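You operate a simulated robot arm through the tools that you are given. There is no shell and no other tool. Be economical: measure what you need, move in short steps, check, and stop when the job is done.

The job below is to be done with a simulated robot arm. You get a single attempt, and the scene is never put back.

TASK
Fetch the glass stopper from the door end of the titration bench and set it on top of the clear orange-footed cylinder. Turn the pump dial to 10 ml. Put the measuring flask that says "S-759" from the door end of the titration bench on the middle of the titration bench and the measuring flask marked "S-746" on the worktop before the drying rack. Press the mute key two times. Take the wooden brush on the door end of the side counter and put it away on the top of the grey table. Close the cool cabinet door. Close the wide blue drawer. Any order will do. Set down upright: glass stopper, measuring flask.

The check looks at the end state, three seconds after you hand in, the way a careful person would. Anything else that was tipped, shoved, dropped, spilled or broken makes it a failure. A push-on lid holds only when it is set on centred and level and pressed home; a screw cap is set on level and turned clockwise until tight.

THE ROBOT
A 7-joint arm with a two-finger parallel gripper on a trunk, on a base that drives. Base frame: it is fixed to the floor where the robot stands at the start and does not move with it; the origin is under the middle of the robot, x ahead of it, y to its left, z up. Readings come in mm, rad, newtons and seconds.
Its first joint turns from -2.897 to 2.897 rad. Places, roughly: cool cabinet door [-300, 800, 400]; glass stopper (4x3x5 cm) [800, -100, 900]; measuring flask [750, -250, 1000]; middle of the titration bench [600, -1800, 800]; mute key [-200, 1000, 800]; orange-footed cylinder [1000, 0, 1000]; pump dial [600, -100, 900]; top of the grey table [-3100, 800, 600]; wide blue drawer [-900, 900, 700]; wooden brush (9x5x6 cm) [-300, 1100, 900]; worktop before the drying rack [100, -3300, 800]. Payload 4.4 kg.
The TCP is the grasp point between the finger pads, 23 mm short of the fingertips. In the tool frame z runs along the fingers and y along their closing line. Largest opening 94 mm; finger width 38, thickness 10; the body of the gripper, 54 by 96 mm, starts 39 mm behind the TCP.
Orientation is that of the tool frame in the base frame, as a unit quaternion [w, x, y, z]. With the fingers straight down and closing along the base's y, the tool's x points along the base's -x, its y along +y and its z along -z.

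THE INTERFACE
- The arm moves only by the tool jog_arm. Its argument "motion" is a list of rows, each a list of 3 entries, a list of its own where there are three numbers: the turn, a rotation vector about the base's x, y, z in rad, then the shift along the base's x, y, z in mm, then the gripper command, from -1 (shut) to 1 (fully open), values between in proportion. In form: [[[wx, wy, wz], [x, y, z], fingers], ...]. A call has 1 to 10 rows; each row is the pose to reach, as a shift and turn from the pose commanded when the call began. A row lasts 0.2 s, in which the tool goes at most 50 mm and 0.15 rad; a call with a longer step from one row to the next is refused whole, and so is a gripper value outside its range. A pose out of reach is approached as far as the arm can. The call stops where the force on the tool passes 40 N (or 10 N more than at its start, if that is more) or the arm is blocked; 0.2 s more then pass. Each finger travels about 108 mm/s and halts on what it meets, pressing with about 24 N; the grip force reading is that of the motor and also rises with nothing between the fingers. The clock runs only during rows and for 0.2 s after the last one: add rows that repeat a pose to give the fingers time. It gives the time, the measured TCP pose, the force on the tool (base axes), the opening and the grip force at its end, in the units of the frame above (readings bear some noise), with the torque about the TCP (base axes, N m) and any sound that the robot's microphone picked up, and new pictures: "pictures" is both (left out), scene, wrist or none.
- Cameras (640 x 400 px; columns grow to the right, rows downward): "scene" is now at [150.3, 281, 1437.7]; the picture's right is [0.67, -0.74, 0.00], its down [-0.63, -0.58, -0.51] and it looks along [0.38, 0.35, -0.86] (base axes); focal length 214 px, centre (320, 200). "wrist" rides on the gripper at [86, 16, -75] in the tool frame; the picture's right is [-0.18, 0.98, 0.00], its down [-0.58, -0.11, -0.81] and it looks along [-0.79, -0.15, 0.59] (tool axes); focal length 243 px, centre (320, 200). There is no depth. A picture from a camera that has moved, and an enlarged one, comes with that camera's place and axes in the base frame and with its lens.
- steer(legs): drives the robot by 1 to 6 legs, each [ahead, left, turn to the left] in mm, mm and rad, along the robot's own axes; the way and the turn of a leg run together, so that a leg with both is an arc; at most 1500 mm and 3.142 rad a leg. The arm and the cameras ride along, it lands a little off, and it stops where it bumps. It gives what a move gives, and a new picture of the scene camera.
- pan_tilt(pan, tilt): turns the head with the scene camera to pan (to the left, within 2.094 rad either way) and tilt (down, from -0.506 to 1.204), counted from straight ahead of the robot. It gives what a move gives, and a new picture of the scene camera.
- enlarge(camera, box): a new picture of the part [left, top, right, bottom] of that camera's present view, enlarged. It takes no simulated time.
- sign_off(): hands the job in; it is judged then, once.

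Go step by step. Nothing tells you exact positions but the pictures and the camera data: compare them with the known pose of the tool, close in by small moves and look again before you grip or let go. The budget is 186 turns and 260 pictures, counting those below and the enlarged ones. Unless the task says otherwise, let go and move clear before handing in, and close with one line.

The tools are called after ">>>" by a JSON object that holds its "api" and its "payload". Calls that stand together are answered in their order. jog_arm: Moves the arm, as the interface text tells. Its arguments: {"type":"object","properties":{"motion":{"type":"array"},"pictures":{"type":"string","enum":["both","scene","wrist","none"]}},"required":["motion"]} The other tools are called the same way: steer (legs) drives the base; pan_tilt (pan, tilt) turns the head that bears the scene camera; enlarge (camera, box) takes an enlarged picture of a part of a camera's view; sign_off () hands the job in.

At the start:

```text
time: 0.0
tool_pos: [226.8, 388.1, 1203.3]
ee_rot: [0.0, -0.001, 1.0, 0.0]
force: [0.8, -0.2, -0.2]
moment: [-0.02, -0.03, -0.03]
opening: 94.0
grasp_force: 0.1
robot x, y, heading: [-1.4, -2.7, -0.0]
head pan, tilt: [0.738, 1.03]
```

scene: 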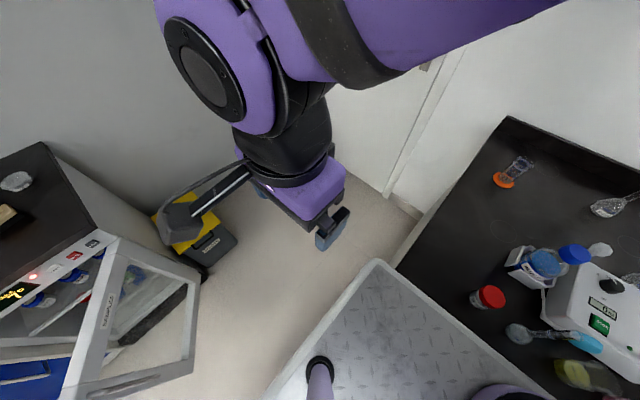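
wrist: 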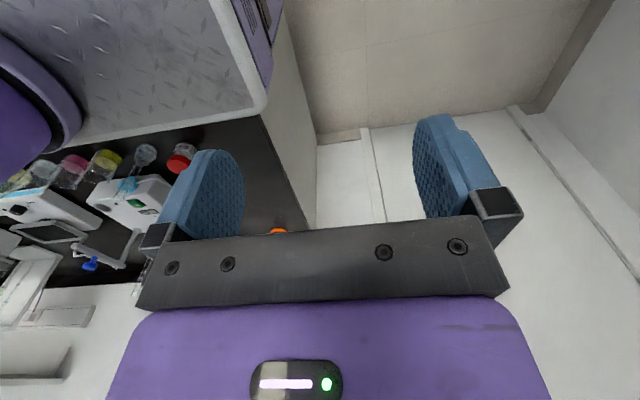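

I see the titration bench to the right ahead and the cool cabinet to the left. I look around with the head first.

>>> {"api": "pan_tilt", "payload": {"pan": -0.2, "tilt": 0.7}}

>>> {"api": "pan_tilt", "payload": {"pan": -1.3, "tilt": 0.5}}

>>> {"api": "pan_tilt", "payload": {"pan": 1.9, "tilt": 0.7}}

```text
time: 1.2
tool_pos: [228.9, 387.3, 1204.1]
ee_rot: [0.0, 0.003, 1.0, -0.001]
force: [0.1, -0.3, 0.1]
moment: [-0.02, 0.03, 0.01]
opening: 94.0
grasp_force: 0.1
robot x, y, heading: [0.5, 1.4, 0.004]
head pan, tilt: [-0.201, 0.7]
camera scene: at [183.8, 226.5, 1461.1], right [-0.11, -0.99, 0.0], down [-0.66, 0.07, -0.75], along [0.74, -0.08, -0.66], focal length 214 px, centre (320, 200)
```

scene: 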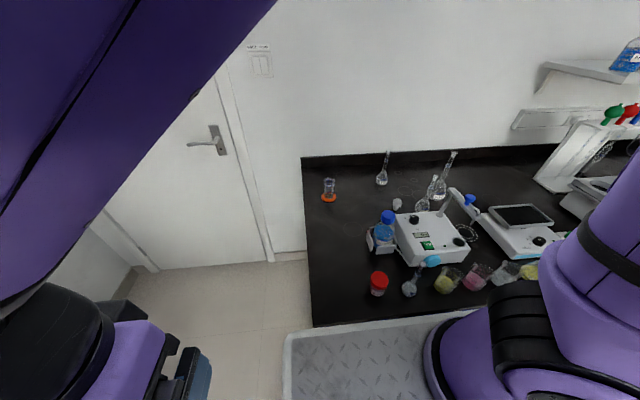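

```text
time: 2.6
tool_pos: [227.2, 387.5, 1203.6]
ee_rot: [0.0, 0.002, 1.0, -0.001]
force: [0.7, -0.3, 0.2]
moment: [0.01, -0.01, 0.0]
opening: 93.7
grasp_force: 0.0
robot x, y, heading: [0.8, -0.7, -0.0]
head pan, tilt: [-1.3, 0.499]
camera scene: at [188.8, 213.3, 1482.0], right [-0.24, -0.97, 0.0], down [-0.45, 0.11, -0.88], along [0.86, -0.21, -0.47], focal length 214 px, centre (320, 200)
```

scene: 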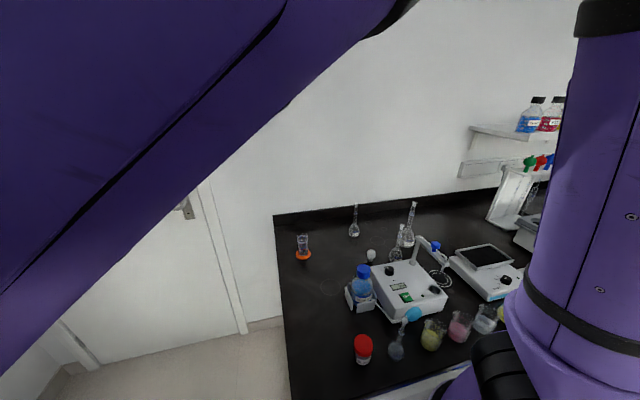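

```text
time: 5.3
tool_pos: [228.7, 387.9, 1202.2]
ee_rot: [-0.001, 0.003, 1.0, -0.002]
force: [-0.3, -0.1, -0.1]
moment: [0.03, 0.0, -0.04]
opening: 93.9
grasp_force: 0.1
robot x, y, heading: [0.9, 0.0, 0.003]
head pan, tilt: [1.901, 0.7]
camera scene: at [180.9, 264.6, 1465.0], right [0.34, -0.94, 0.0], down [-0.59, -0.21, -0.78], along [0.73, 0.27, -0.63], focal length 214 px, centre (320, 200)
```

scene: 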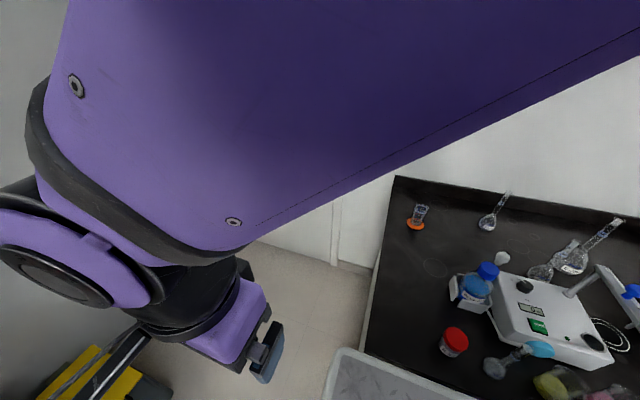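

The pictures seem to lag behind the head. I take a fresh view.

>>> {"api": "enlarge", "payload": {"camera": "scene", "box": [0, 0, 640, 400]}}

```text
1.00 times, centred on (320, 200) of scene (not enlarged: the box is as wide or as high as the picture)
camera zoom: at [180.9, 264.6, 1465.0], right [0.34, -0.94, 0.0], down [-0.59, -0.21, -0.78], along [0.73, 0.27, -0.63], focal length 214 px, centre (320, 200)
```

zoom: 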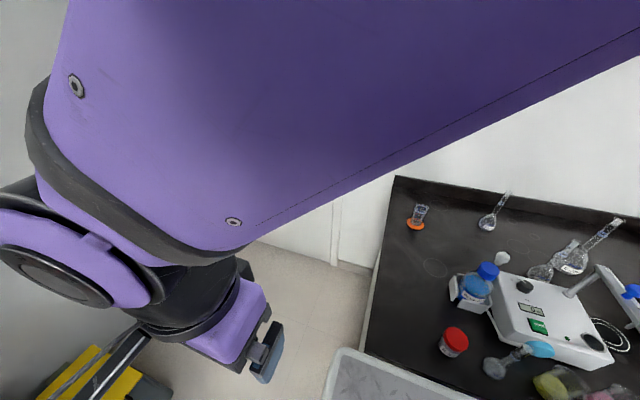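

The head seems not to have arrived; I repeat the command.

>>> {"api": "pan_tilt", "payload": {"pan": 1.9, "tilt": 0.7}}

```text
time: 5.9
tool_pos: [227.4, 387.6, 1202.9]
ee_rot: [-0.001, 0.002, 1.0, -0.001]
force: [-1.4, -0.1, 0.1]
moment: [-0.02, 0.01, 0.03]
opening: 94.1
grasp_force: 0.1
robot x, y, heading: [-3.7, -1.6, -0.0]
head pan, tilt: [1.901, 0.7]
camera scene: at [180.7, 264.6, 1464.7], right [0.34, -0.94, 0.0], down [-0.59, -0.22, -0.78], along [0.73, 0.27, -0.63], focal length 214 px, centre (320, 200)
```

scene: 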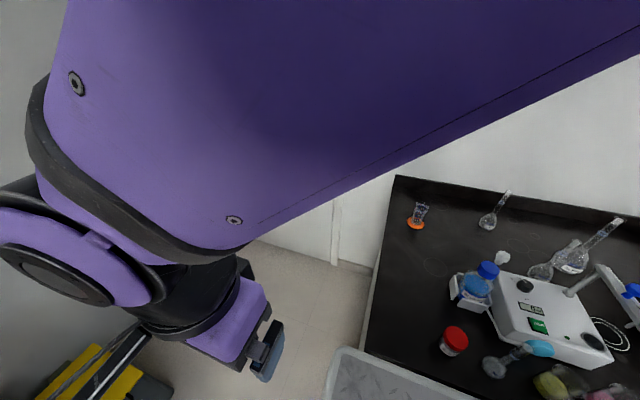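

I test how the head answers, with a moderate pan.

>>> {"api": "pan_tilt", "payload": {"pan": 1.0, "tilt": 0.7}}

>>> {"api": "pan_tilt", "payload": {"pan": -0.6, "tilt": 0.8}}

```text
time: 7.1
tool_pos: [227.8, 388.4, 1202.7]
ee_rot: [0.001, 0.002, 1.0, 0.0]
force: [-0.1, 0.8, 0.6]
moment: [0.01, 0.02, -0.02]
opening: 94.1
grasp_force: 0.1
robot x, y, heading: [-0.6, -1.7, 0.005]
head pan, tilt: [1.0, 0.7]
camera scene: at [180.5, 264.8, 1464.3], right [0.34, -0.94, 0.0], down [-0.6, -0.22, -0.77], along [0.73, 0.27, -0.63], focal length 214 px, centre (320, 200)
```

scene: 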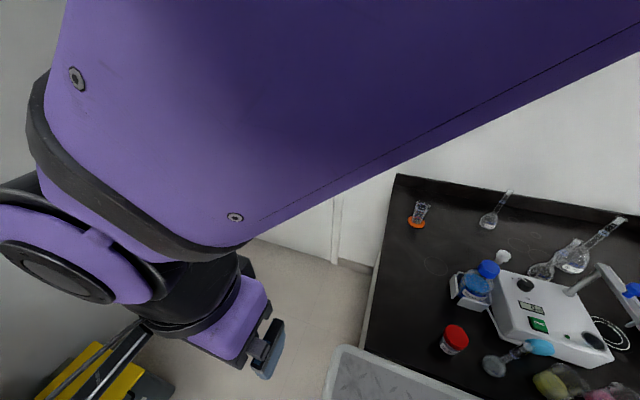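

```text
time: 8.8
tool_pos: [227.9, 387.6, 1203.9]
ee_rot: [0.0, 0.002, 1.0, 0.0]
force: [0.5, 0.1, -0.2]
moment: [0.03, 0.03, 0.0]
opening: 94.0
grasp_force: 0.0
robot x, y, heading: [-0.2, 3.7, -0.001]
head pan, tilt: [-0.6, 0.799]
camera scene: at [181.8, 228.6, 1457.0], right [-0.08, -1.0, 0.0], down [-0.7, 0.06, -0.72], along [0.71, -0.06, -0.7], focal length 214 px, centre (320, 200)
```

scene: 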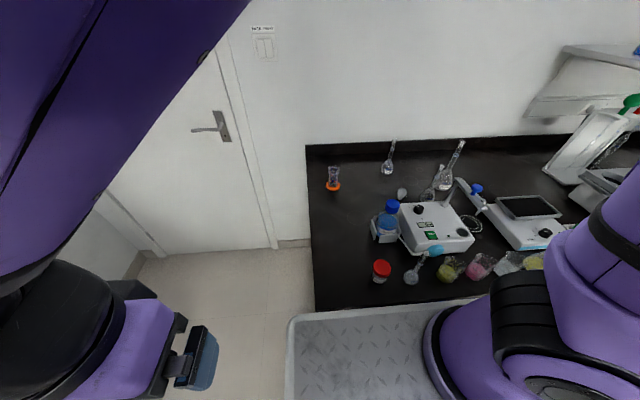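

The arm stands in the head's way, so the view is limited. I enlarge the bench to see labels and the dial.

>>> {"api": "enlarge", "payload": {"camera": "scene", "box": [310, 130, 470, 230]}}

>>> {"api": "enlarge", "payload": {"camera": "scene", "box": [360, 190, 520, 290]}}

```text
4.00 times, centred on (390, 180) of scene
camera zoom: at [181.8, 228.6, 1457.0], right [-0.08, -1.0, 0.0], down [-0.7, 0.06, -0.72], along [0.71, -0.06, -0.7], focal length 858 px, centre (40, 280)
```

zoom: 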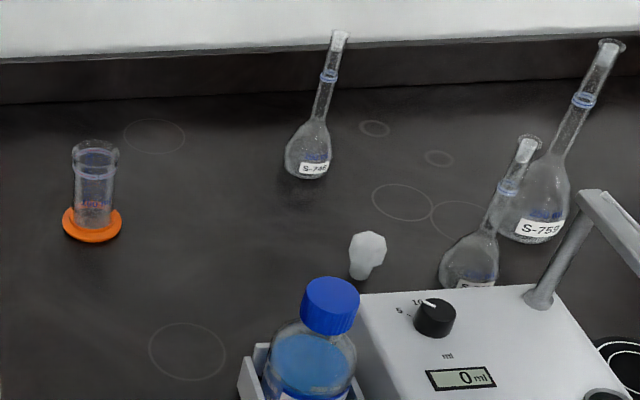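

```text
4.00 times, centred on (440, 240) of scene
camera zoom: at [181.8, 228.6, 1457.0], right [-0.08, -1.0, 0.0], down [-0.7, 0.06, -0.72], along [0.71, -0.06, -0.7], focal length 858 px, centre (-160, 40)
```

zoom: 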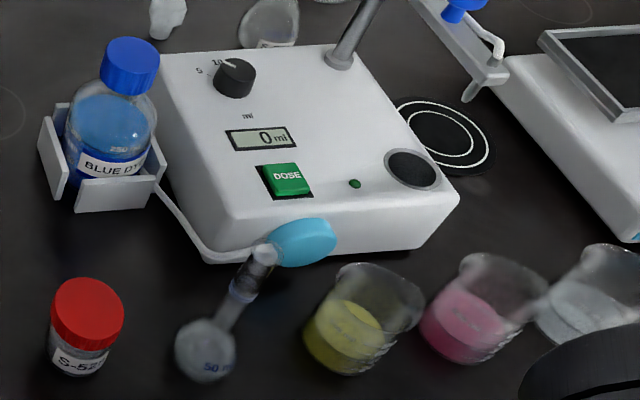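

>>> {"api": "enlarge", "payload": {"camera": "scene", "box": [375, 155, 423, 185]}}

>>> {"api": "enlarge", "payload": {"camera": "scene", "box": [410, 165, 466, 200]}}

>>> {"api": "enlarge", "payload": {"camera": "scene", "box": [400, 195, 448, 225]}}

```text
13.33 times, centred on (399, 170) of scene
camera zoom: at [181.8, 228.6, 1457.0], right [-0.08, -1.0, 0.0], down [-0.7, 0.06, -0.72], along [0.71, -0.06, -0.7], focal length 2860 px, centre (-733, 600)
```

zoom: 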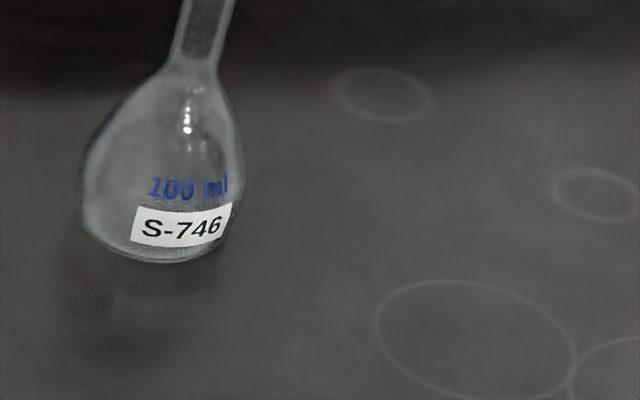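

```text
11.43 times, centred on (438, 182) of scene
camera zoom: at [181.8, 228.6, 1457.0], right [-0.08, -1.0, 0.0], down [-0.7, 0.06, -0.72], along [0.71, -0.06, -0.7], focal length 2451 px, centre (-1029, 400)
```

zoom: 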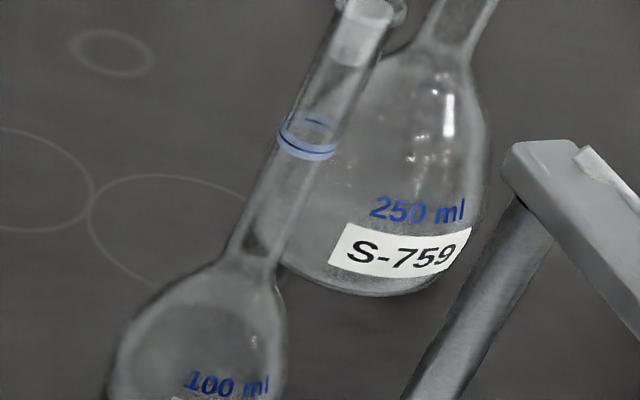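

```text
13.33 times, centred on (424, 210) of scene
camera zoom: at [181.8, 228.6, 1457.0], right [-0.08, -1.0, 0.0], down [-0.7, 0.06, -0.72], along [0.71, -0.06, -0.7], focal length 2860 px, centre (-1067, 67)
```

zoom: 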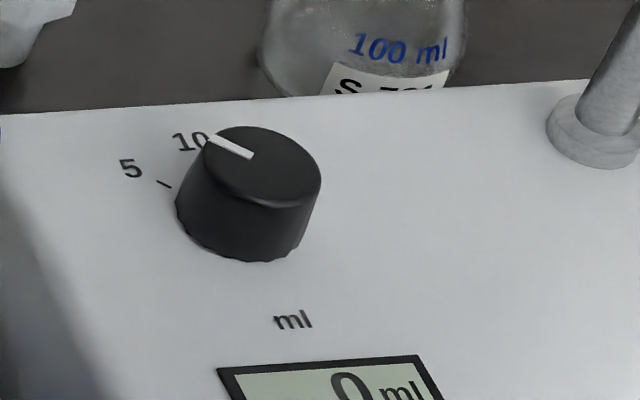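

S-746 is at the back left and S-759 is the 250 ml flask at the back. I bring the arm over the bench toward the stopper.

>>> {"api": "jog_arm", "payload": {"motion": [[[0, 0, 0], [35, -35, 0], 1], [[0, 0, 0], [70, -70, 0], 1], [[0, 0, 0], [105, -105, 0], 1], [[0, 0, 0], [140, -140, 0], 1], [[0, 0, 0], [175, -175, 0], 1], [[0, 0, 0], [210, -210, 0], 1], [[0, 0, 0], [245, -245, 0], 1], [[0, 0, 0], [280, -280, 0], 1], [[0, 0, 0], [315, -315, 0], 1], [[0, 0, 0], [350, -350, 0], 1]], "pictures": "both"}}

```text
time: 11.0
tool_pos: [577.0, 41.6, 1201.7]
ee_rot: [-0.001, -0.002, 1.0, 0.0]
force: [0.4, 0.5, -0.1]
moment: [-0.01, -0.03, 0.01]
opening: 94.0
grasp_force: 0.1
robot x, y, heading: [0.3, -2.1, -0.002]
head pan, tilt: [-0.6, 0.799]
camera scene: at [166.2, 190.0, 1455.0], right [-0.56, -0.83, 0.0], down [-0.59, 0.4, -0.7], along [0.58, -0.39, -0.72], focal length 214 px, centre (320, 200)
camera wrist: at [491.3, 57.9, 1278.9], right [0.18, 0.98, 0.0], down [0.58, -0.11, 0.81], along [0.79, -0.15, -0.59], focal length 243 px, centre (320, 200)
```

scene: 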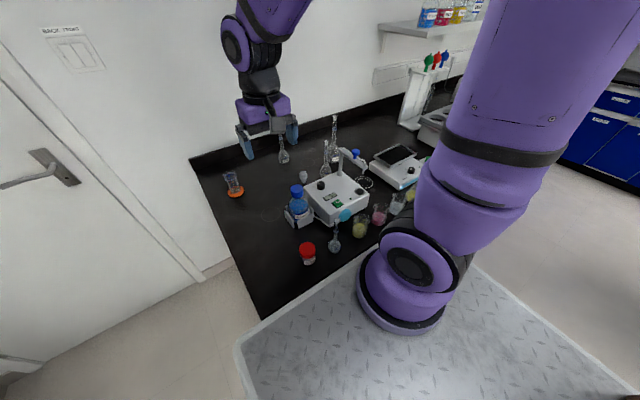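
wrist: 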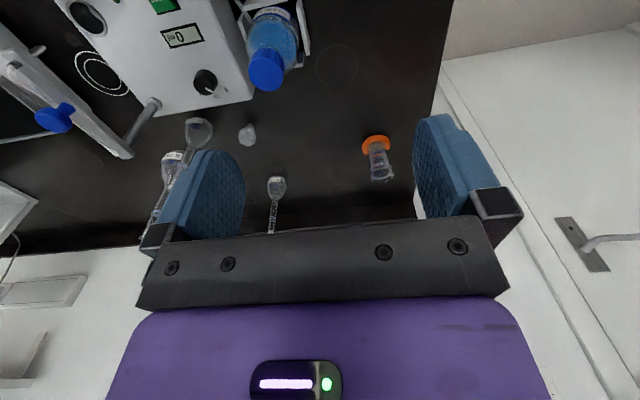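

Triangulating: stopper near (759,-136,~900), cylinder top near (848,112,975). I move above the stopper and look closer.

>>> {"api": "jog_arm", "payload": {"motion": [[[0, 0, 0], [26, -25, -20], 1], [[0, 0, 0], [52, -50, -40], 0.5], [[0, 0, 0], [78, -75, -60], 0.3], [[0, 0, 0], [104, -101, -80], 0.3], [[0, 0, 0], [130, -127, -100], 0.3], [[0, 0, 0], [156, -152, -120], 0.3], [[0, 0, 0], [182, -178, -140], 0.3], [[0, 0, 0], [182, -178, -180], 0.3], [[0, 0, 0], [182, -178, -200], 0.3], [[0, 0, 0], [182, -178, -200], 0.3]]}}

```text
time: 13.2
tool_pos: [758.8, -140.5, 1003.4]
ee_rot: [0.001, 0.0, 1.0, 0.001]
force: [-0.1, -0.1, -0.4]
moment: [-0.01, 0.02, -0.02]
opening: 60.9
grasp_force: 0.1
robot x, y, heading: [-2.5, 0.4, 0.002]
head pan, tilt: [-0.6, 0.799]
camera scene: at [166.8, 189.7, 1454.9], right [-0.57, -0.82, 0.0], down [-0.59, 0.41, -0.7], along [0.58, -0.39, -0.72], focal length 214 px, centre (320, 200)
camera wrist: at [672.9, -123.6, 1078.3], right [0.18, 0.98, 0.0], down [0.58, -0.11, 0.81], along [0.79, -0.15, -0.59], focal length 243 px, centre (320, 200)
```

scene: 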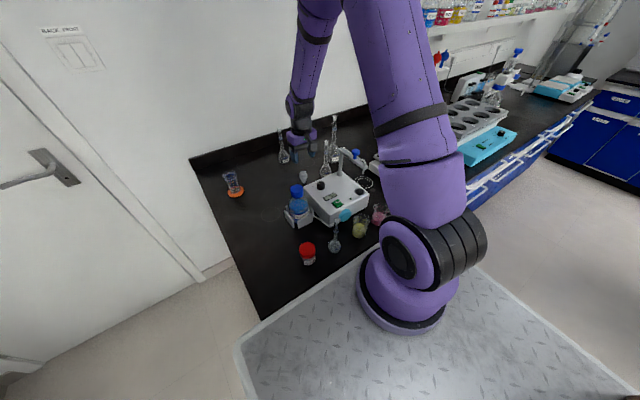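
wrist: 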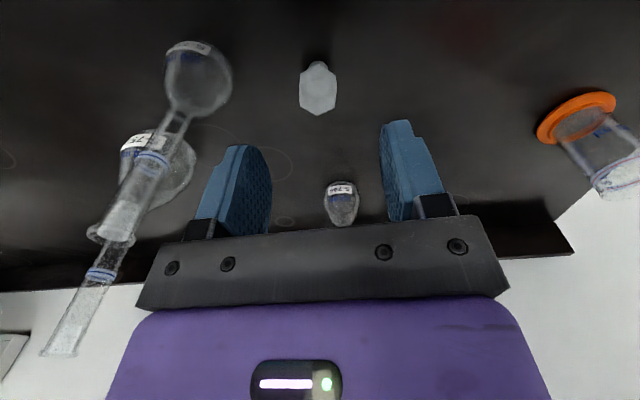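

>>> {"api": "enlarge", "payload": {"camera": "wrist", "box": [270, 40, 366, 130]}}

>>> {"api": "enlarge", "payload": {"camera": "wrist", "box": [520, 70, 640, 210]}}

```text
4.44 times, centred on (318, 85) of wrist
camera zoom: at [672.9, -123.6, 1078.3], right [0.18, 0.98, 0.0], down [0.58, -0.11, 0.81], along [0.79, -0.15, -0.59], focal length 1078 px, centre (329, 711)
```

zoom: 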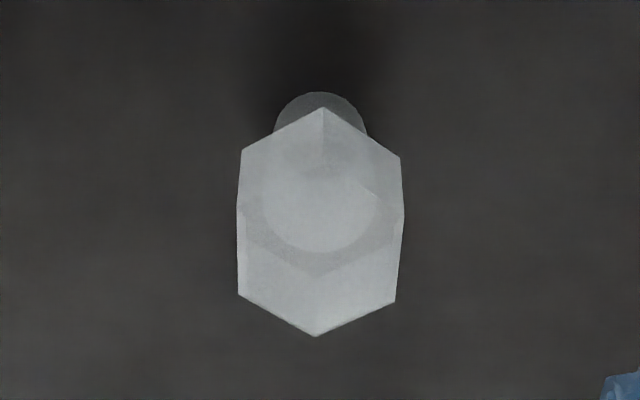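

```text
2.86 times, centred on (580, 140) of wrist
camera zoom: at [672.9, -123.6, 1078.3], right [0.18, 0.98, 0.0], down [0.58, -0.11, 0.81], along [0.79, -0.15, -0.59], focal length 693 px, centre (-423, 371)
```

zoom: 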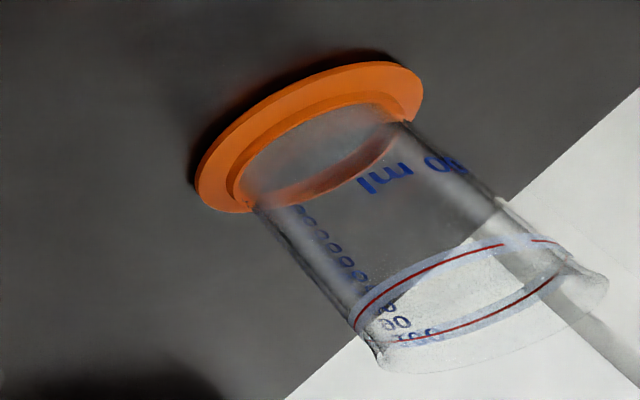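

The stopper has a hexagonal head with flats facing ±y and stands on its plug. I centre over it and go lower.

>>> {"api": "jog_arm", "payload": {"motion": [[[0, 0, 0], [10, -3, -20], 0.3], [[0, 0, 0], [10, -3, -45], 0.3], [[0, 0, 0], [10, -3, -60], 0.3], [[0, 0, 0], [10, -3, -60], 0.3]], "pictures": "wrist"}}

```text
time: 14.2
tool_pos: [769.3, -143.8, 943.1]
ee_rot: [0.0, 0.0, 1.0, -0.001]
force: [-0.9, -0.1, 0.0]
moment: [0.03, -0.02, 0.03]
opening: 61.1
grasp_force: 0.0
robot x, y, heading: [0.9, -2.6, 0.003]
head pan, tilt: [-0.6, 0.799]
camera wrist: at [683.8, -127.1, 1018.0], right [0.18, 0.98, 0.0], down [0.58, -0.11, 0.81], along [0.79, -0.15, -0.59], focal length 243 px, centre (320, 200)
```

wrist: 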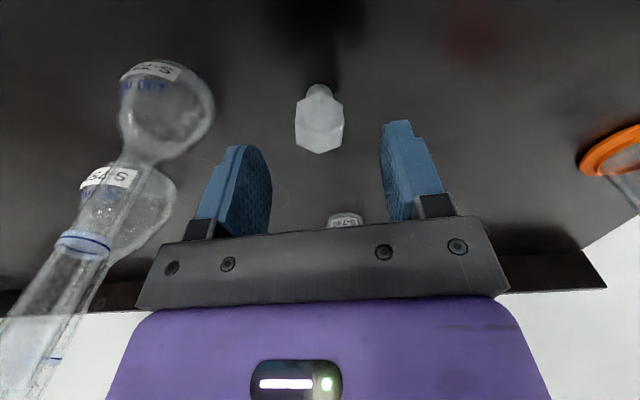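

>>> {"api": "jog_arm", "payload": {"motion": [[[0, 0, 0], [0, 0, -25], 0.3], [[0, 0, 0], [0, 0, -44], 0.3], [[0, 0, 0], [0, 0, -48], 0.3], [[0, 0, 0], [0, 0, -48], 0.3]], "pictures": "wrist"}}

```text
time: 15.2
tool_pos: [768.6, -142.7, 896.8]
ee_rot: [0.0, 0.0, 1.0, 0.0]
force: [0.6, 0.0, -0.2]
moment: [0.01, 0.01, 0.01]
opening: 61.0
grasp_force: 0.1
robot x, y, heading: [-0.7, 0.1, -0.007]
head pan, tilt: [-0.6, 0.799]
camera wrist: at [682.8, -126.8, 971.7], right [0.18, 0.98, 0.0], down [0.58, -0.11, 0.81], along [0.79, -0.15, -0.59], focal length 243 px, centre (320, 200)
```

wrist: 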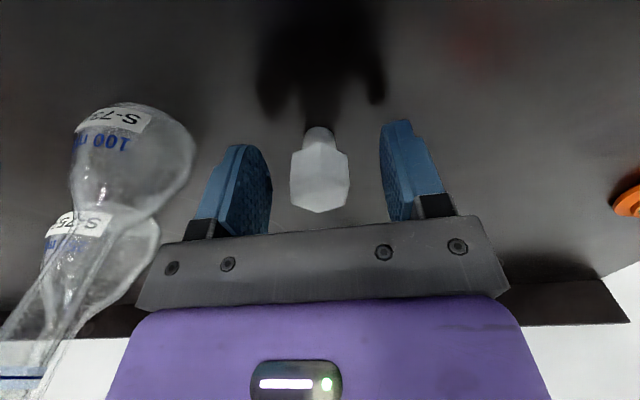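

>>> {"api": "jog_arm", "payload": {"motion": [[[0, 0, 0], [0, 0, 0], -0.6], [[0, 0, 0], [0, 0, 0], -1], [[0, 0, 0], [0, 0, 0], -1]], "pictures": "wrist"}}

```text
time: 16.0
tool_pos: [769.2, -143.8, 895.4]
ee_rot: [0.0, 0.0, 1.0, 0.0]
force: [0.2, -0.5, -0.2]
moment: [0.05, 0.02, -0.02]
opening: 31.6
grasp_force: 23.3
robot x, y, heading: [-2.1, 0.7, 0.004]
head pan, tilt: [-0.6, 0.799]
camera wrist: at [682.8, -126.8, 971.8], right [0.18, 0.98, 0.0], down [0.58, -0.11, 0.81], along [0.79, -0.15, -0.59], focal length 243 px, centre (320, 200)
```

wrist: 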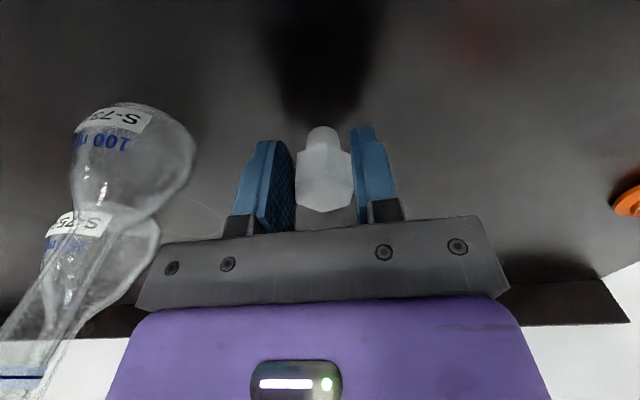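

Stopper held. I lift and move toward the cylinder, keeping to its side so the camera can see it.

>>> {"api": "jog_arm", "payload": {"motion": [[[0, 0, 0], [0, 0, 20], -1], [[0, 0, 0], [0, 0, 60], -1], [[0, 0, 0], [0, 0, 105], -1], [[0, 0, 0], [0, 0, 155], -1], [[0, 0, 0], [10, 40, 155], -1], [[0, 0, 0], [20, 82, 155], -1], [[0, 0, 0], [31, 125, 155], -1], [[0, 0, 0], [31, 163, 155], -1], [[0, 0, 0], [31, 163, 155], -1]], "pictures": "both"}}

```text
time: 18.0
tool_pos: [803.2, 19.0, 1051.5]
ee_rot: [0.0, 0.0, 1.0, 0.0]
force: [0.1, 0.1, -0.2]
moment: [0.01, 0.03, -0.02]
opening: 31.1
grasp_force: 24.3
robot x, y, heading: [1.3, -0.6, 0.001]
head pan, tilt: [-0.6, 0.799]
camera scene: at [166.8, 189.7, 1454.9], right [-0.56, -0.83, 0.0], down [-0.59, 0.4, -0.7], along [0.58, -0.39, -0.72], focal length 214 px, centre (320, 200)
camera wrist: at [717.8, 36.6, 1127.2], right [0.18, 0.98, 0.0], down [0.58, -0.11, 0.81], along [0.79, -0.15, -0.59], focal length 243 px, centre (320, 200)
```

scene: 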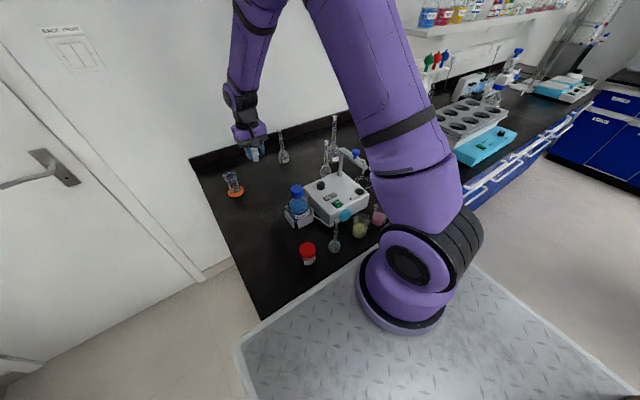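
wrist: 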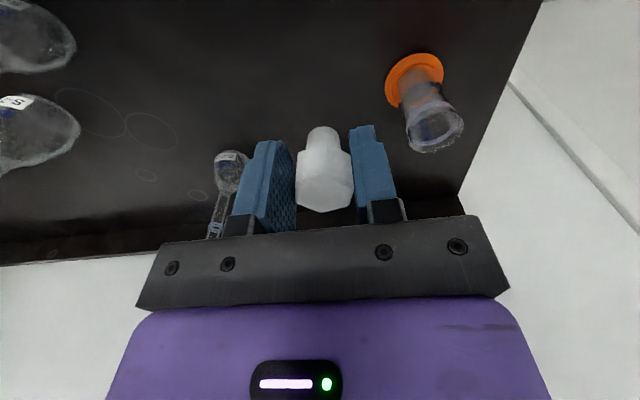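

>>> {"api": "enlarge", "payload": {"camera": "wrist", "box": [368, 40, 480, 160]}}

>>> {"api": "enlarge", "payload": {"camera": "scene", "box": [208, 130, 288, 210]}}

```text
3.33 times, centred on (424, 100) of wrist
camera zoom: at [717.8, 36.6, 1127.2], right [0.18, 0.98, 0.0], down [0.58, -0.11, 0.81], along [0.79, -0.15, -0.59], focal length 809 px, centre (-27, 533)
```

zoom: 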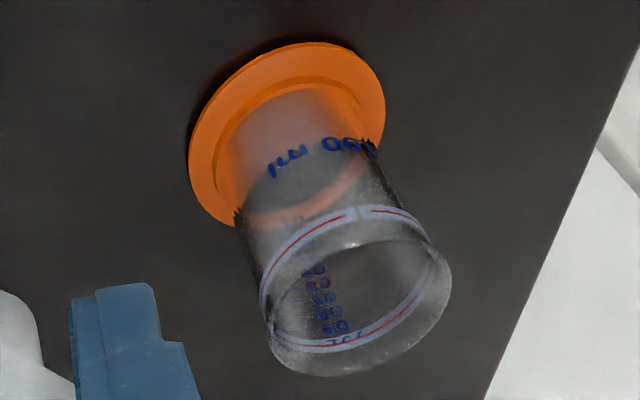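

```text
5.00 times, centred on (248, 170) of scene
camera zoom: at [166.8, 189.7, 1454.9], right [-0.56, -0.83, 0.0], down [-0.59, 0.4, -0.7], along [0.58, -0.39, -0.72], focal length 1072 px, centre (680, 350)
```

zoom: 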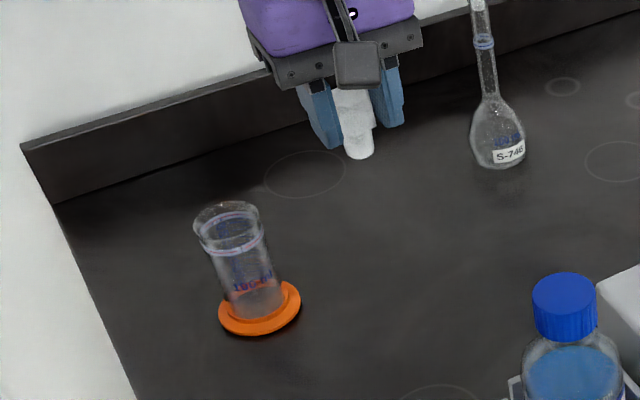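

>>> {"api": "enlarge", "payload": {"camera": "wrist", "box": [230, 100, 410, 250]}}

>>> {"api": "enlarge", "payload": {"camera": "scene", "box": [238, 135, 270, 167]}}

```text
2.67 times, centred on (320, 175) of wrist
camera zoom: at [717.8, 36.6, 1127.2], right [0.18, 0.98, 0.0], down [0.58, -0.11, 0.81], along [0.79, -0.15, -0.59], focal length 647 px, centre (320, 267)
```

zoom: 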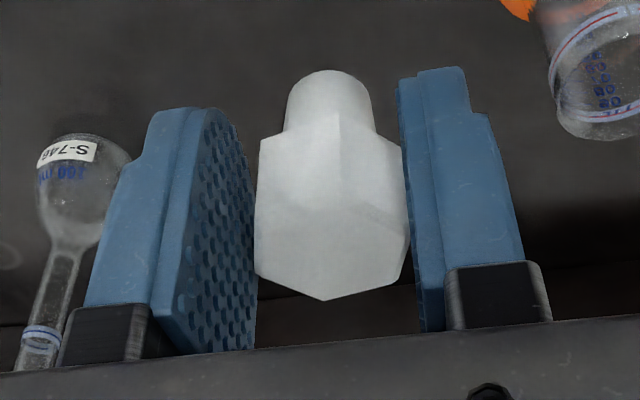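

```text
12.50 times, centred on (254, 151) of scene
camera zoom: at [166.8, 189.7, 1454.9], right [-0.56, -0.83, 0.0], down [-0.59, 0.4, -0.7], along [0.58, -0.39, -0.72], focal length 2681 px, centre (1145, 812)
```

zoom: 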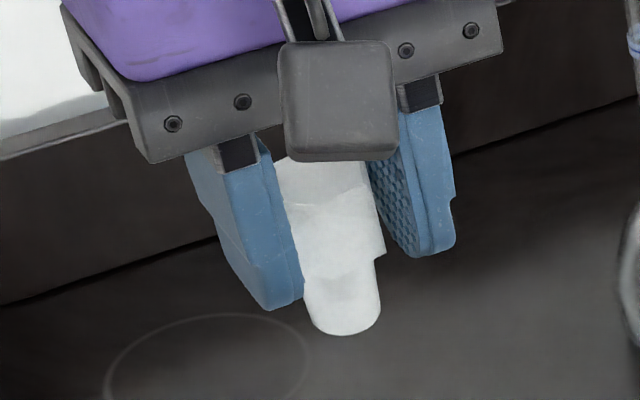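

The stopper sits about 11 mm ahead of the grasp point, with its plug bottom about 42 mm below. I bring it above the cylinder and check from both cameras.

>>> {"api": "jog_arm", "payload": {"motion": [[[0, 0, 0], [20, 30, 0], -1], [[0, 0, 0], [50, 65, 0], -1], [[0, 0, 0], [72, 100, -10], -1], [[0, 0, 0], [72, 100, -30], -1], [[0, 0, 0], [72, 100, -30], -1]]}}

>>> {"api": "enlarge", "payload": {"camera": "scene", "box": [200, 135, 272, 207]}}

>>> {"api": "enlarge", "payload": {"camera": "wrist", "box": [240, 60, 400, 220]}}

```text
time: 19.2
tool_pos: [870.5, 121.3, 1022.9]
ee_rot: [0.0, 0.0, 1.0, 0.0]
force: [0.4, -0.2, -0.3]
moment: [-0.03, 0.0, 0.01]
opening: 31.0
grasp_force: 24.3
robot x, y, heading: [0.3, -2.5, 0.0]
head pan, tilt: [-0.6, 0.799]
camera scene: at [166.8, 189.8, 1454.9], right [-0.56, -0.83, 0.0], down [-0.59, 0.4, -0.7], along [0.58, -0.39, -0.72], focal length 214 px, centre (320, 200)
camera wrist: at [785.4, 137.5, 1098.7], right [0.18, 0.98, 0.0], down [0.58, -0.11, 0.81], along [0.79, -0.15, -0.59], focal length 243 px, centre (320, 200)
```

scene: 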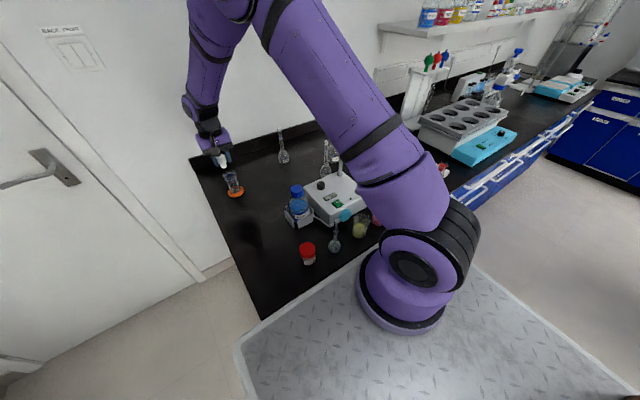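
wrist: 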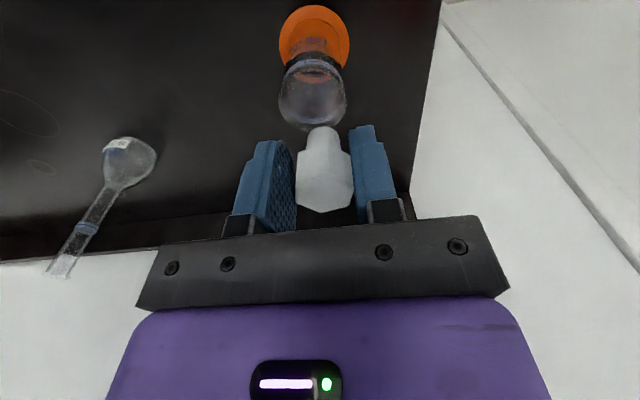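

```text
5.56 times, centred on (236, 171) of scene
camera zoom: at [166.8, 189.8, 1454.9], right [-0.56, -0.83, 0.0], down [-0.59, 0.4, -0.7], along [0.58, -0.39, -0.72], focal length 1192 px, centre (787, 361)
```

zoom: 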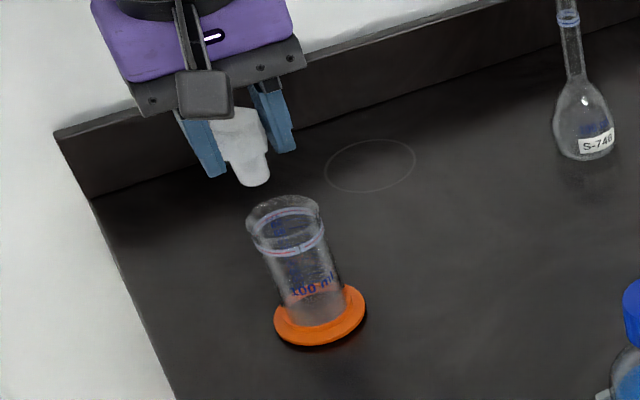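

```text
2.50 times, centred on (320, 140) of wrist
camera zoom: at [785.4, 137.5, 1098.7], right [0.18, 0.98, 0.0], down [0.58, -0.11, 0.81], along [0.79, -0.15, -0.59], focal length 606 px, centre (320, 350)
```

zoom: 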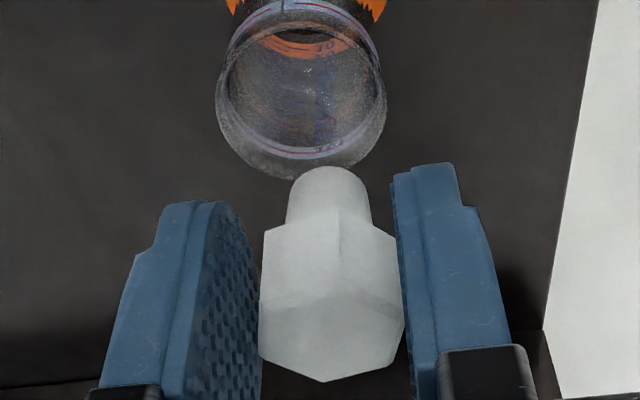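

>>> {"api": "jog_arm", "payload": {"motion": [[[0, 0, 0], [0, -6, -8], -1], [[0, 0, 0], [0, -6, -22], -1], [[0, 0, 0], [0, -6, -26], -1], [[0, 0, 0], [0, -6, -26], -1]], "pictures": "none"}}

>>> {"api": "enlarge", "payload": {"camera": "scene", "box": [208, 143, 256, 203]}}

>>> {"api": "enlarge", "payload": {"camera": "wrist", "box": [240, 60, 400, 220]}}

```text
time: 20.2
tool_pos: [872.1, 113.1, 996.6]
ee_rot: [0.0, -0.001, 1.0, 0.0]
force: [0.5, 0.1, -1.3]
moment: [0.04, 0.0, -0.04]
opening: 30.9
grasp_force: 24.0
robot x, y, heading: [-3.0, 1.8, 0.004]
head pan, tilt: [-0.6, 0.799]
```

```text
6.67 times, centred on (232, 173) of scene
camera zoom: at [166.9, 189.7, 1454.9], right [-0.56, -0.83, 0.0], down [-0.59, 0.41, -0.7], along [0.58, -0.39, -0.72], focal length 1430 px, centre (907, 380)
```

zoom: 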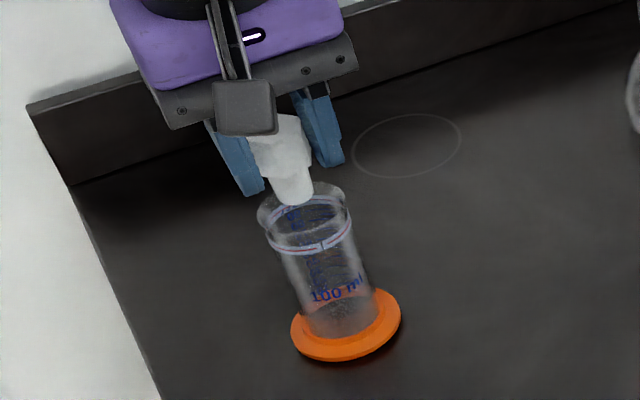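

```text
2.50 times, centred on (320, 140) of wrist
camera zoom: at [785.4, 130.5, 1071.5], right [0.18, 0.98, 0.0], down [0.58, -0.11, 0.81], along [0.79, -0.15, -0.59], focal length 606 px, centre (320, 350)
```

zoom: 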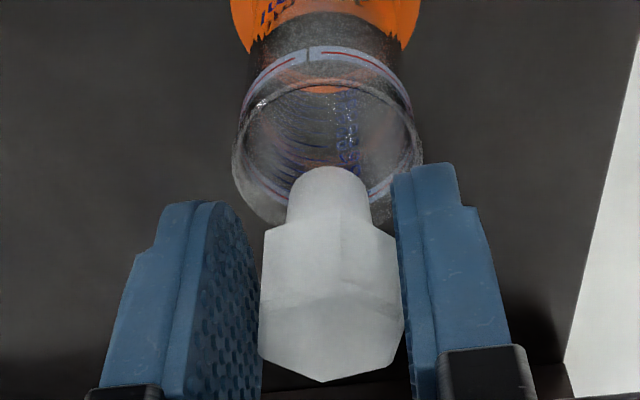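

The stopper is centred to within a couple of mm, so I lower it slowly and feel for contact.

>>> {"api": "jog_arm", "payload": {"motion": [[[0, 0, 0], [-2, 1, -4], -1], [[0, 0, 0], [-2, 1, -8], -1], [[0, 0, 0], [-2, 1, -12], -1], [[0, 0, 0], [-2, 1, -15], -1], [[0, 0, 0], [-2, 1, -18], -1], [[0, 0, 0], [-2, 1, -18], -1]], "pictures": "none"}}

>>> {"api": "enlarge", "payload": {"camera": "scene", "box": [208, 143, 256, 203]}}

>>> {"api": "enlarge", "payload": {"camera": "wrist", "box": [240, 60, 400, 220]}}

```text
time: 21.6
tool_pos: [869.5, 115.5, 978.1]
ee_rot: [0.001, 0.0, 1.0, 0.0]
force: [2.4, 0.9, 19.2]
moment: [0.0, -0.24, 0.02]
opening: 28.4
grasp_force: 23.9
robot x, y, heading: [-0.6, 1.1, -0.003]
head pan, tilt: [-0.6, 0.799]
```

```text
6.67 times, centred on (232, 173) of scene
camera zoom: at [166.2, 189.7, 1455.0], right [-0.56, -0.83, 0.0], down [-0.59, 0.41, -0.7], along [0.58, -0.39, -0.72], focal length 1430 px, centre (907, 380)
```

zoom: 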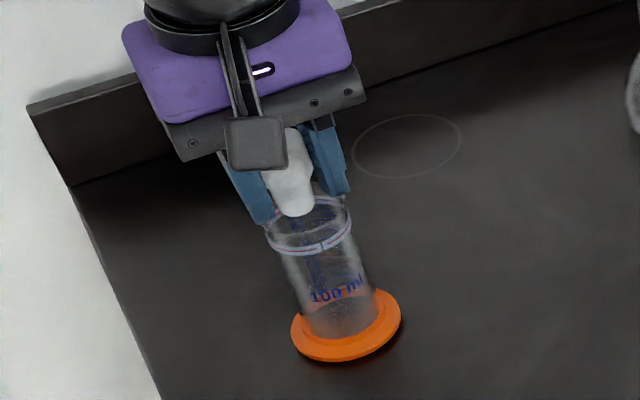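

```text
2.50 times, centred on (320, 140) of wrist
camera zoom: at [783.9, 132.0, 1053.6], right [0.18, 0.98, 0.0], down [0.58, -0.11, 0.81], along [0.79, -0.15, -0.59], focal length 606 px, centre (320, 350)
```

zoom: 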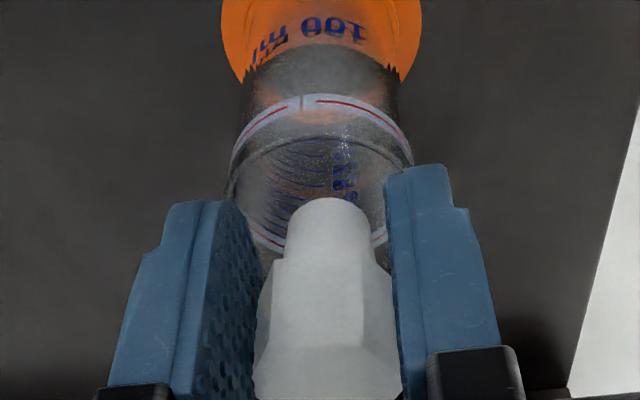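

The stopper meets a solid top at rim height and slid up a little in the grip. I ease the force and look at it squarely before letting go.

>>> {"api": "jog_arm", "payload": {"motion": [[[0, 0, 0], [0, 0, 1], -1], [[0, 0, 0], [0, 0, 1.5], -1], [[0, 0, 0], [0, 0, 1.5], -1]], "pictures": "none"}}

>>> {"api": "enlarge", "payload": {"camera": "scene", "box": [216, 153, 248, 185]}}

```text
time: 22.4
tool_pos: [868.2, 115.9, 978.8]
ee_rot: [-0.001, 0.001, 1.0, 0.0]
force: [1.8, 0.4, 3.8]
moment: [0.01, -0.13, 0.01]
opening: 28.7
grasp_force: 23.8
robot x, y, heading: [1.3, -0.7, -0.001]
head pan, tilt: [-0.6, 0.799]
```

```text
12.50 times, centred on (232, 169) of scene
camera zoom: at [166.8, 189.7, 1454.9], right [-0.56, -0.83, 0.0], down [-0.59, 0.41, -0.7], along [0.58, -0.39, -0.72], focal length 2681 px, centre (1420, 588)
```

zoom: 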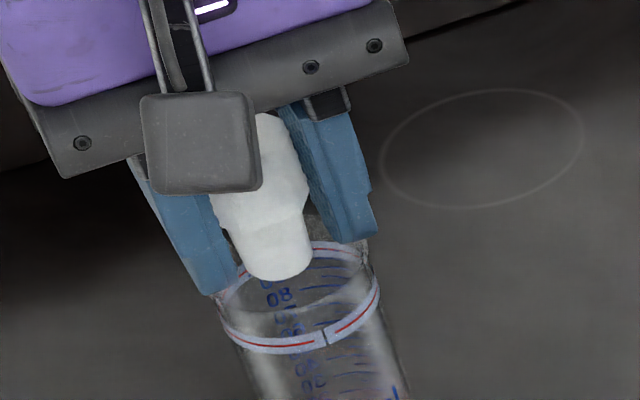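

Force and moment say the plug rests flat on a solid top; it is a few mm off centre. I lift slightly, recentre and set it down.

>>> {"api": "jog_arm", "payload": {"motion": [[[0, 0, 0], [0, 0, 4], -1], [[0, 0, 0], [-3, -3, 4], -1], [[0, 0, 0], [-3, -3, 2], -1], [[0, 0, 0], [-3, -3, 0], -1], [[0, 0, 0], [-3, -3, -0.5], -1], [[0, 0, 0], [-3, -3, -0.5], -1]], "pictures": "none"}}

>>> {"api": "enlarge", "payload": {"camera": "wrist", "box": [240, 60, 400, 220]}}

```text
time: 23.8
tool_pos: [866.0, 112.9, 978.9]
ee_rot: [0.001, 0.001, 1.0, 0.0]
force: [0.2, 0.0, 4.1]
moment: [-0.01, -0.04, 0.02]
opening: 28.7
grasp_force: 24.0
robot x, y, heading: [-2.3, -1.3, -0.0]
head pan, tilt: [-0.6, 0.799]
```

```text
2.50 times, centred on (320, 140) of wrist
camera zoom: at [780.7, 129.2, 1053.8], right [0.18, 0.98, 0.0], down [0.58, -0.11, 0.81], along [0.79, -0.15, -0.59], focal length 606 px, centre (320, 350)
```

zoom: 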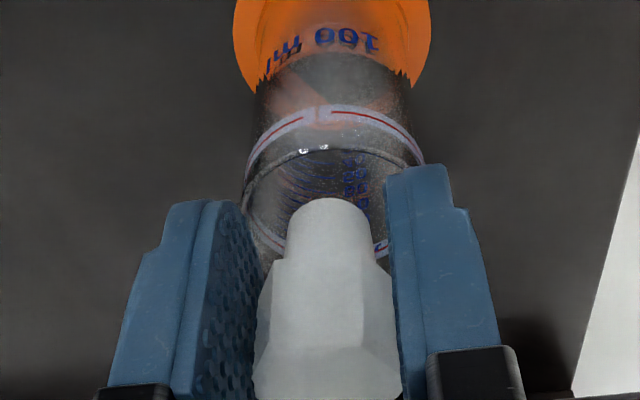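

>>> {"api": "jog_arm", "payload": {"motion": [[[0, 0, 0], [0, 0, 0], -0.2], [[0, 0, 0], [0, 0, 0], 0.1], [[0, 0, 0], [0, 0, 0], 0.2], [[0, 0, 0], [0, 0, 20], 0.2], [[0, 0, 0], [0, 0, 60], 0.2], [[0, 0, 0], [-30, 0, 90], 0.2]], "pictures": "both"}}

>>> {"api": "enlarge", "payload": {"camera": "scene", "box": [208, 143, 256, 203]}}

```text
time: 25.2
tool_pos: [835.8, 112.5, 1070.0]
ee_rot: [-0.001, 0.0, 1.0, 0.0]
force: [0.6, -0.9, -0.3]
moment: [-0.01, 0.01, 0.04]
opening: 56.3
grasp_force: 0.1
robot x, y, heading: [3.2, -0.7, 0.003]
head pan, tilt: [-0.6, 0.799]
camera scene: at [167.7, 189.8, 1454.8], right [-0.56, -0.83, 0.0], down [-0.59, 0.4, -0.7], along [0.57, -0.39, -0.72], focal length 214 px, centre (320, 200)
camera wrist: at [750.0, 128.7, 1145.5], right [0.18, 0.98, 0.0], down [0.58, -0.11, 0.81], along [0.79, -0.15, -0.59], focal length 243 px, centre (320, 200)
```

scene: 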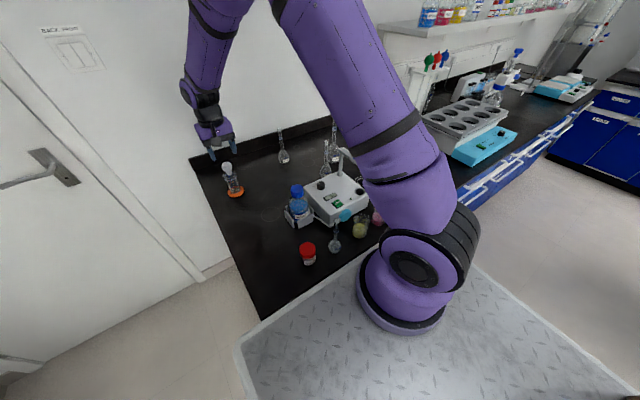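
wrist: 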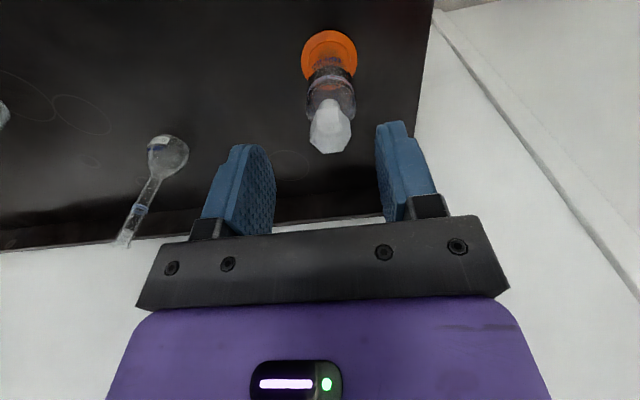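

```text
6.67 times, centred on (232, 173) of scene
camera zoom: at [167.7, 189.8, 1454.8], right [-0.56, -0.83, 0.0], down [-0.59, 0.4, -0.7], along [0.57, -0.39, -0.72], focal length 1430 px, centre (907, 380)
```

zoom: 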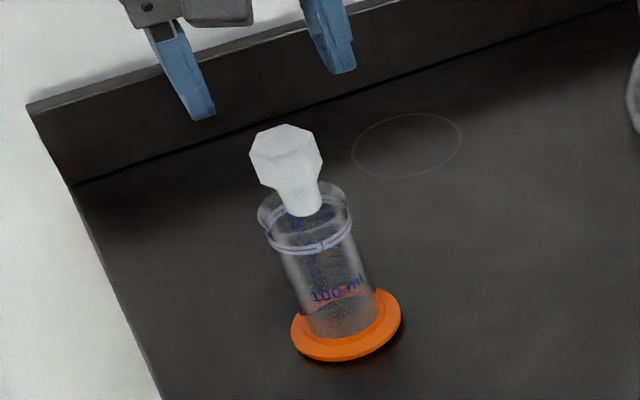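

The stopper stands upright on the cylinder. Next the pump dial: I bring the wrist camera over it.

>>> {"api": "jog_arm", "payload": {"motion": [[[0, 0, 0], [-30, -30, 20], 0.2], [[0, 0, 0], [-60, -60, 30], 0.2], [[0, 0, 0], [-90, -90, 30], 0.2], [[0, 0, 0], [-120, -120, 30], 0.2], [[0, 0, 0], [-150, -150, 30], 0.2], [[0, 0, 0], [-180, -180, 30], 0.2], [[0, 0, 0], [-210, -210, 30], 0.2], [[0, 0, 0], [-236, -230, 20], 0.2], [[0, 0, 0], [-236, -230, 10], 0.2], [[0, 0, 0], [-236, -230, 10], 0.2]], "pictures": "wrist"}}

>>> {"api": "enlarge", "payload": {"camera": "wrist", "box": [240, 20, 400, 160]}}

```text
time: 27.4
tool_pos: [600.0, -116.9, 1076.5]
ee_rot: [-0.001, 0.0, 1.0, 0.0]
force: [-0.2, 0.5, 0.5]
moment: [-0.03, -0.01, -0.01]
opening: 56.3
grasp_force: 0.0
robot x, y, heading: [1.7, 1.7, -0.001]
head pan, tilt: [-0.6, 0.799]
camera wrist: at [515.1, -101.4, 1152.9], right [0.18, 0.98, 0.0], down [0.58, -0.11, 0.81], along [0.79, -0.15, -0.59], focal length 243 px, centre (320, 200)
```

wrist: 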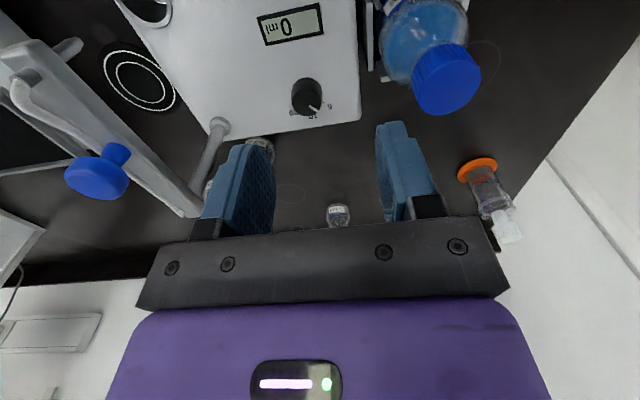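

```text
2.86 times, centred on (320, 90) of wrist
camera zoom: at [515.1, -101.4, 1152.9], right [0.18, 0.98, 0.0], down [0.58, -0.11, 0.81], along [0.79, -0.15, -0.59], focal length 693 px, centre (320, 514)
```

zoom: 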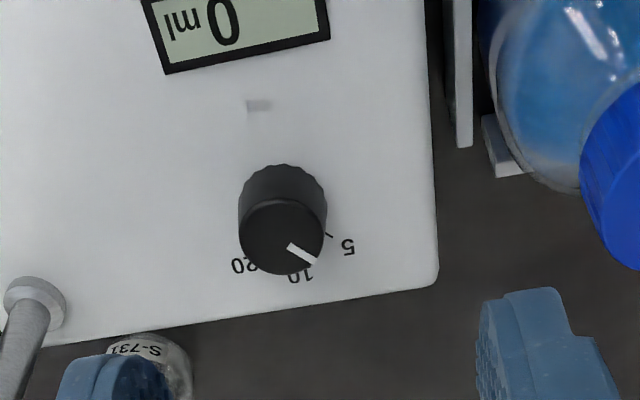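

The labels around the dial are 5 at +45°, 10 straight ahead (+x) and 20 at -45°, and the pointer is at 5, so it needs a 45° clockwise turn. The knob is near (640,-137), top near z 947; I approach it.

>>> {"api": "jog_arm", "payload": {"motion": [[[0, 0, 0], [20, -10, -20], 0.2], [[0, 0, 0], [40, -20, -40], 0.2], [[0, 0, 0], [40, -20, -80], 0.2], [[0, 0, 0], [40, -20, -90], 0.2], [[0, 0, 0], [40, -20, -90], 0.2]], "pictures": "wrist"}}

```text
time: 28.6
tool_pos: [640.5, -137.2, 986.6]
ee_rot: [0.0, 0.0, 1.0, 0.0]
force: [-1.6, -0.6, 0.2]
moment: [-0.03, 0.0, -0.05]
opening: 56.3
grasp_force: 0.0
robot x, y, heading: [0.9, -0.2, 0.0]
head pan, tilt: [-0.6, 0.799]
camera wrist: at [555.4, -121.2, 1061.4], right [0.18, 0.98, 0.0], down [0.58, -0.11, 0.81], along [0.79, -0.15, -0.59], focal length 243 px, centre (320, 200)
```

wrist: 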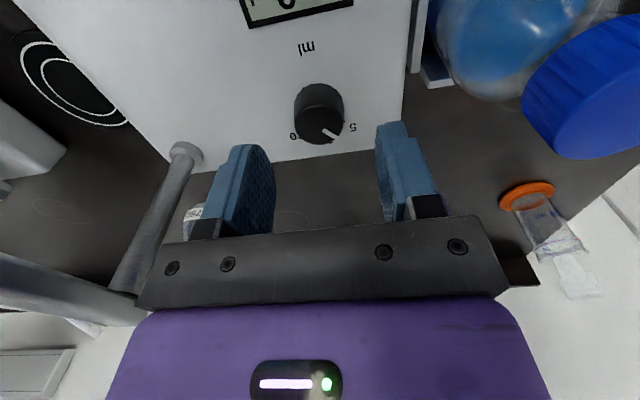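

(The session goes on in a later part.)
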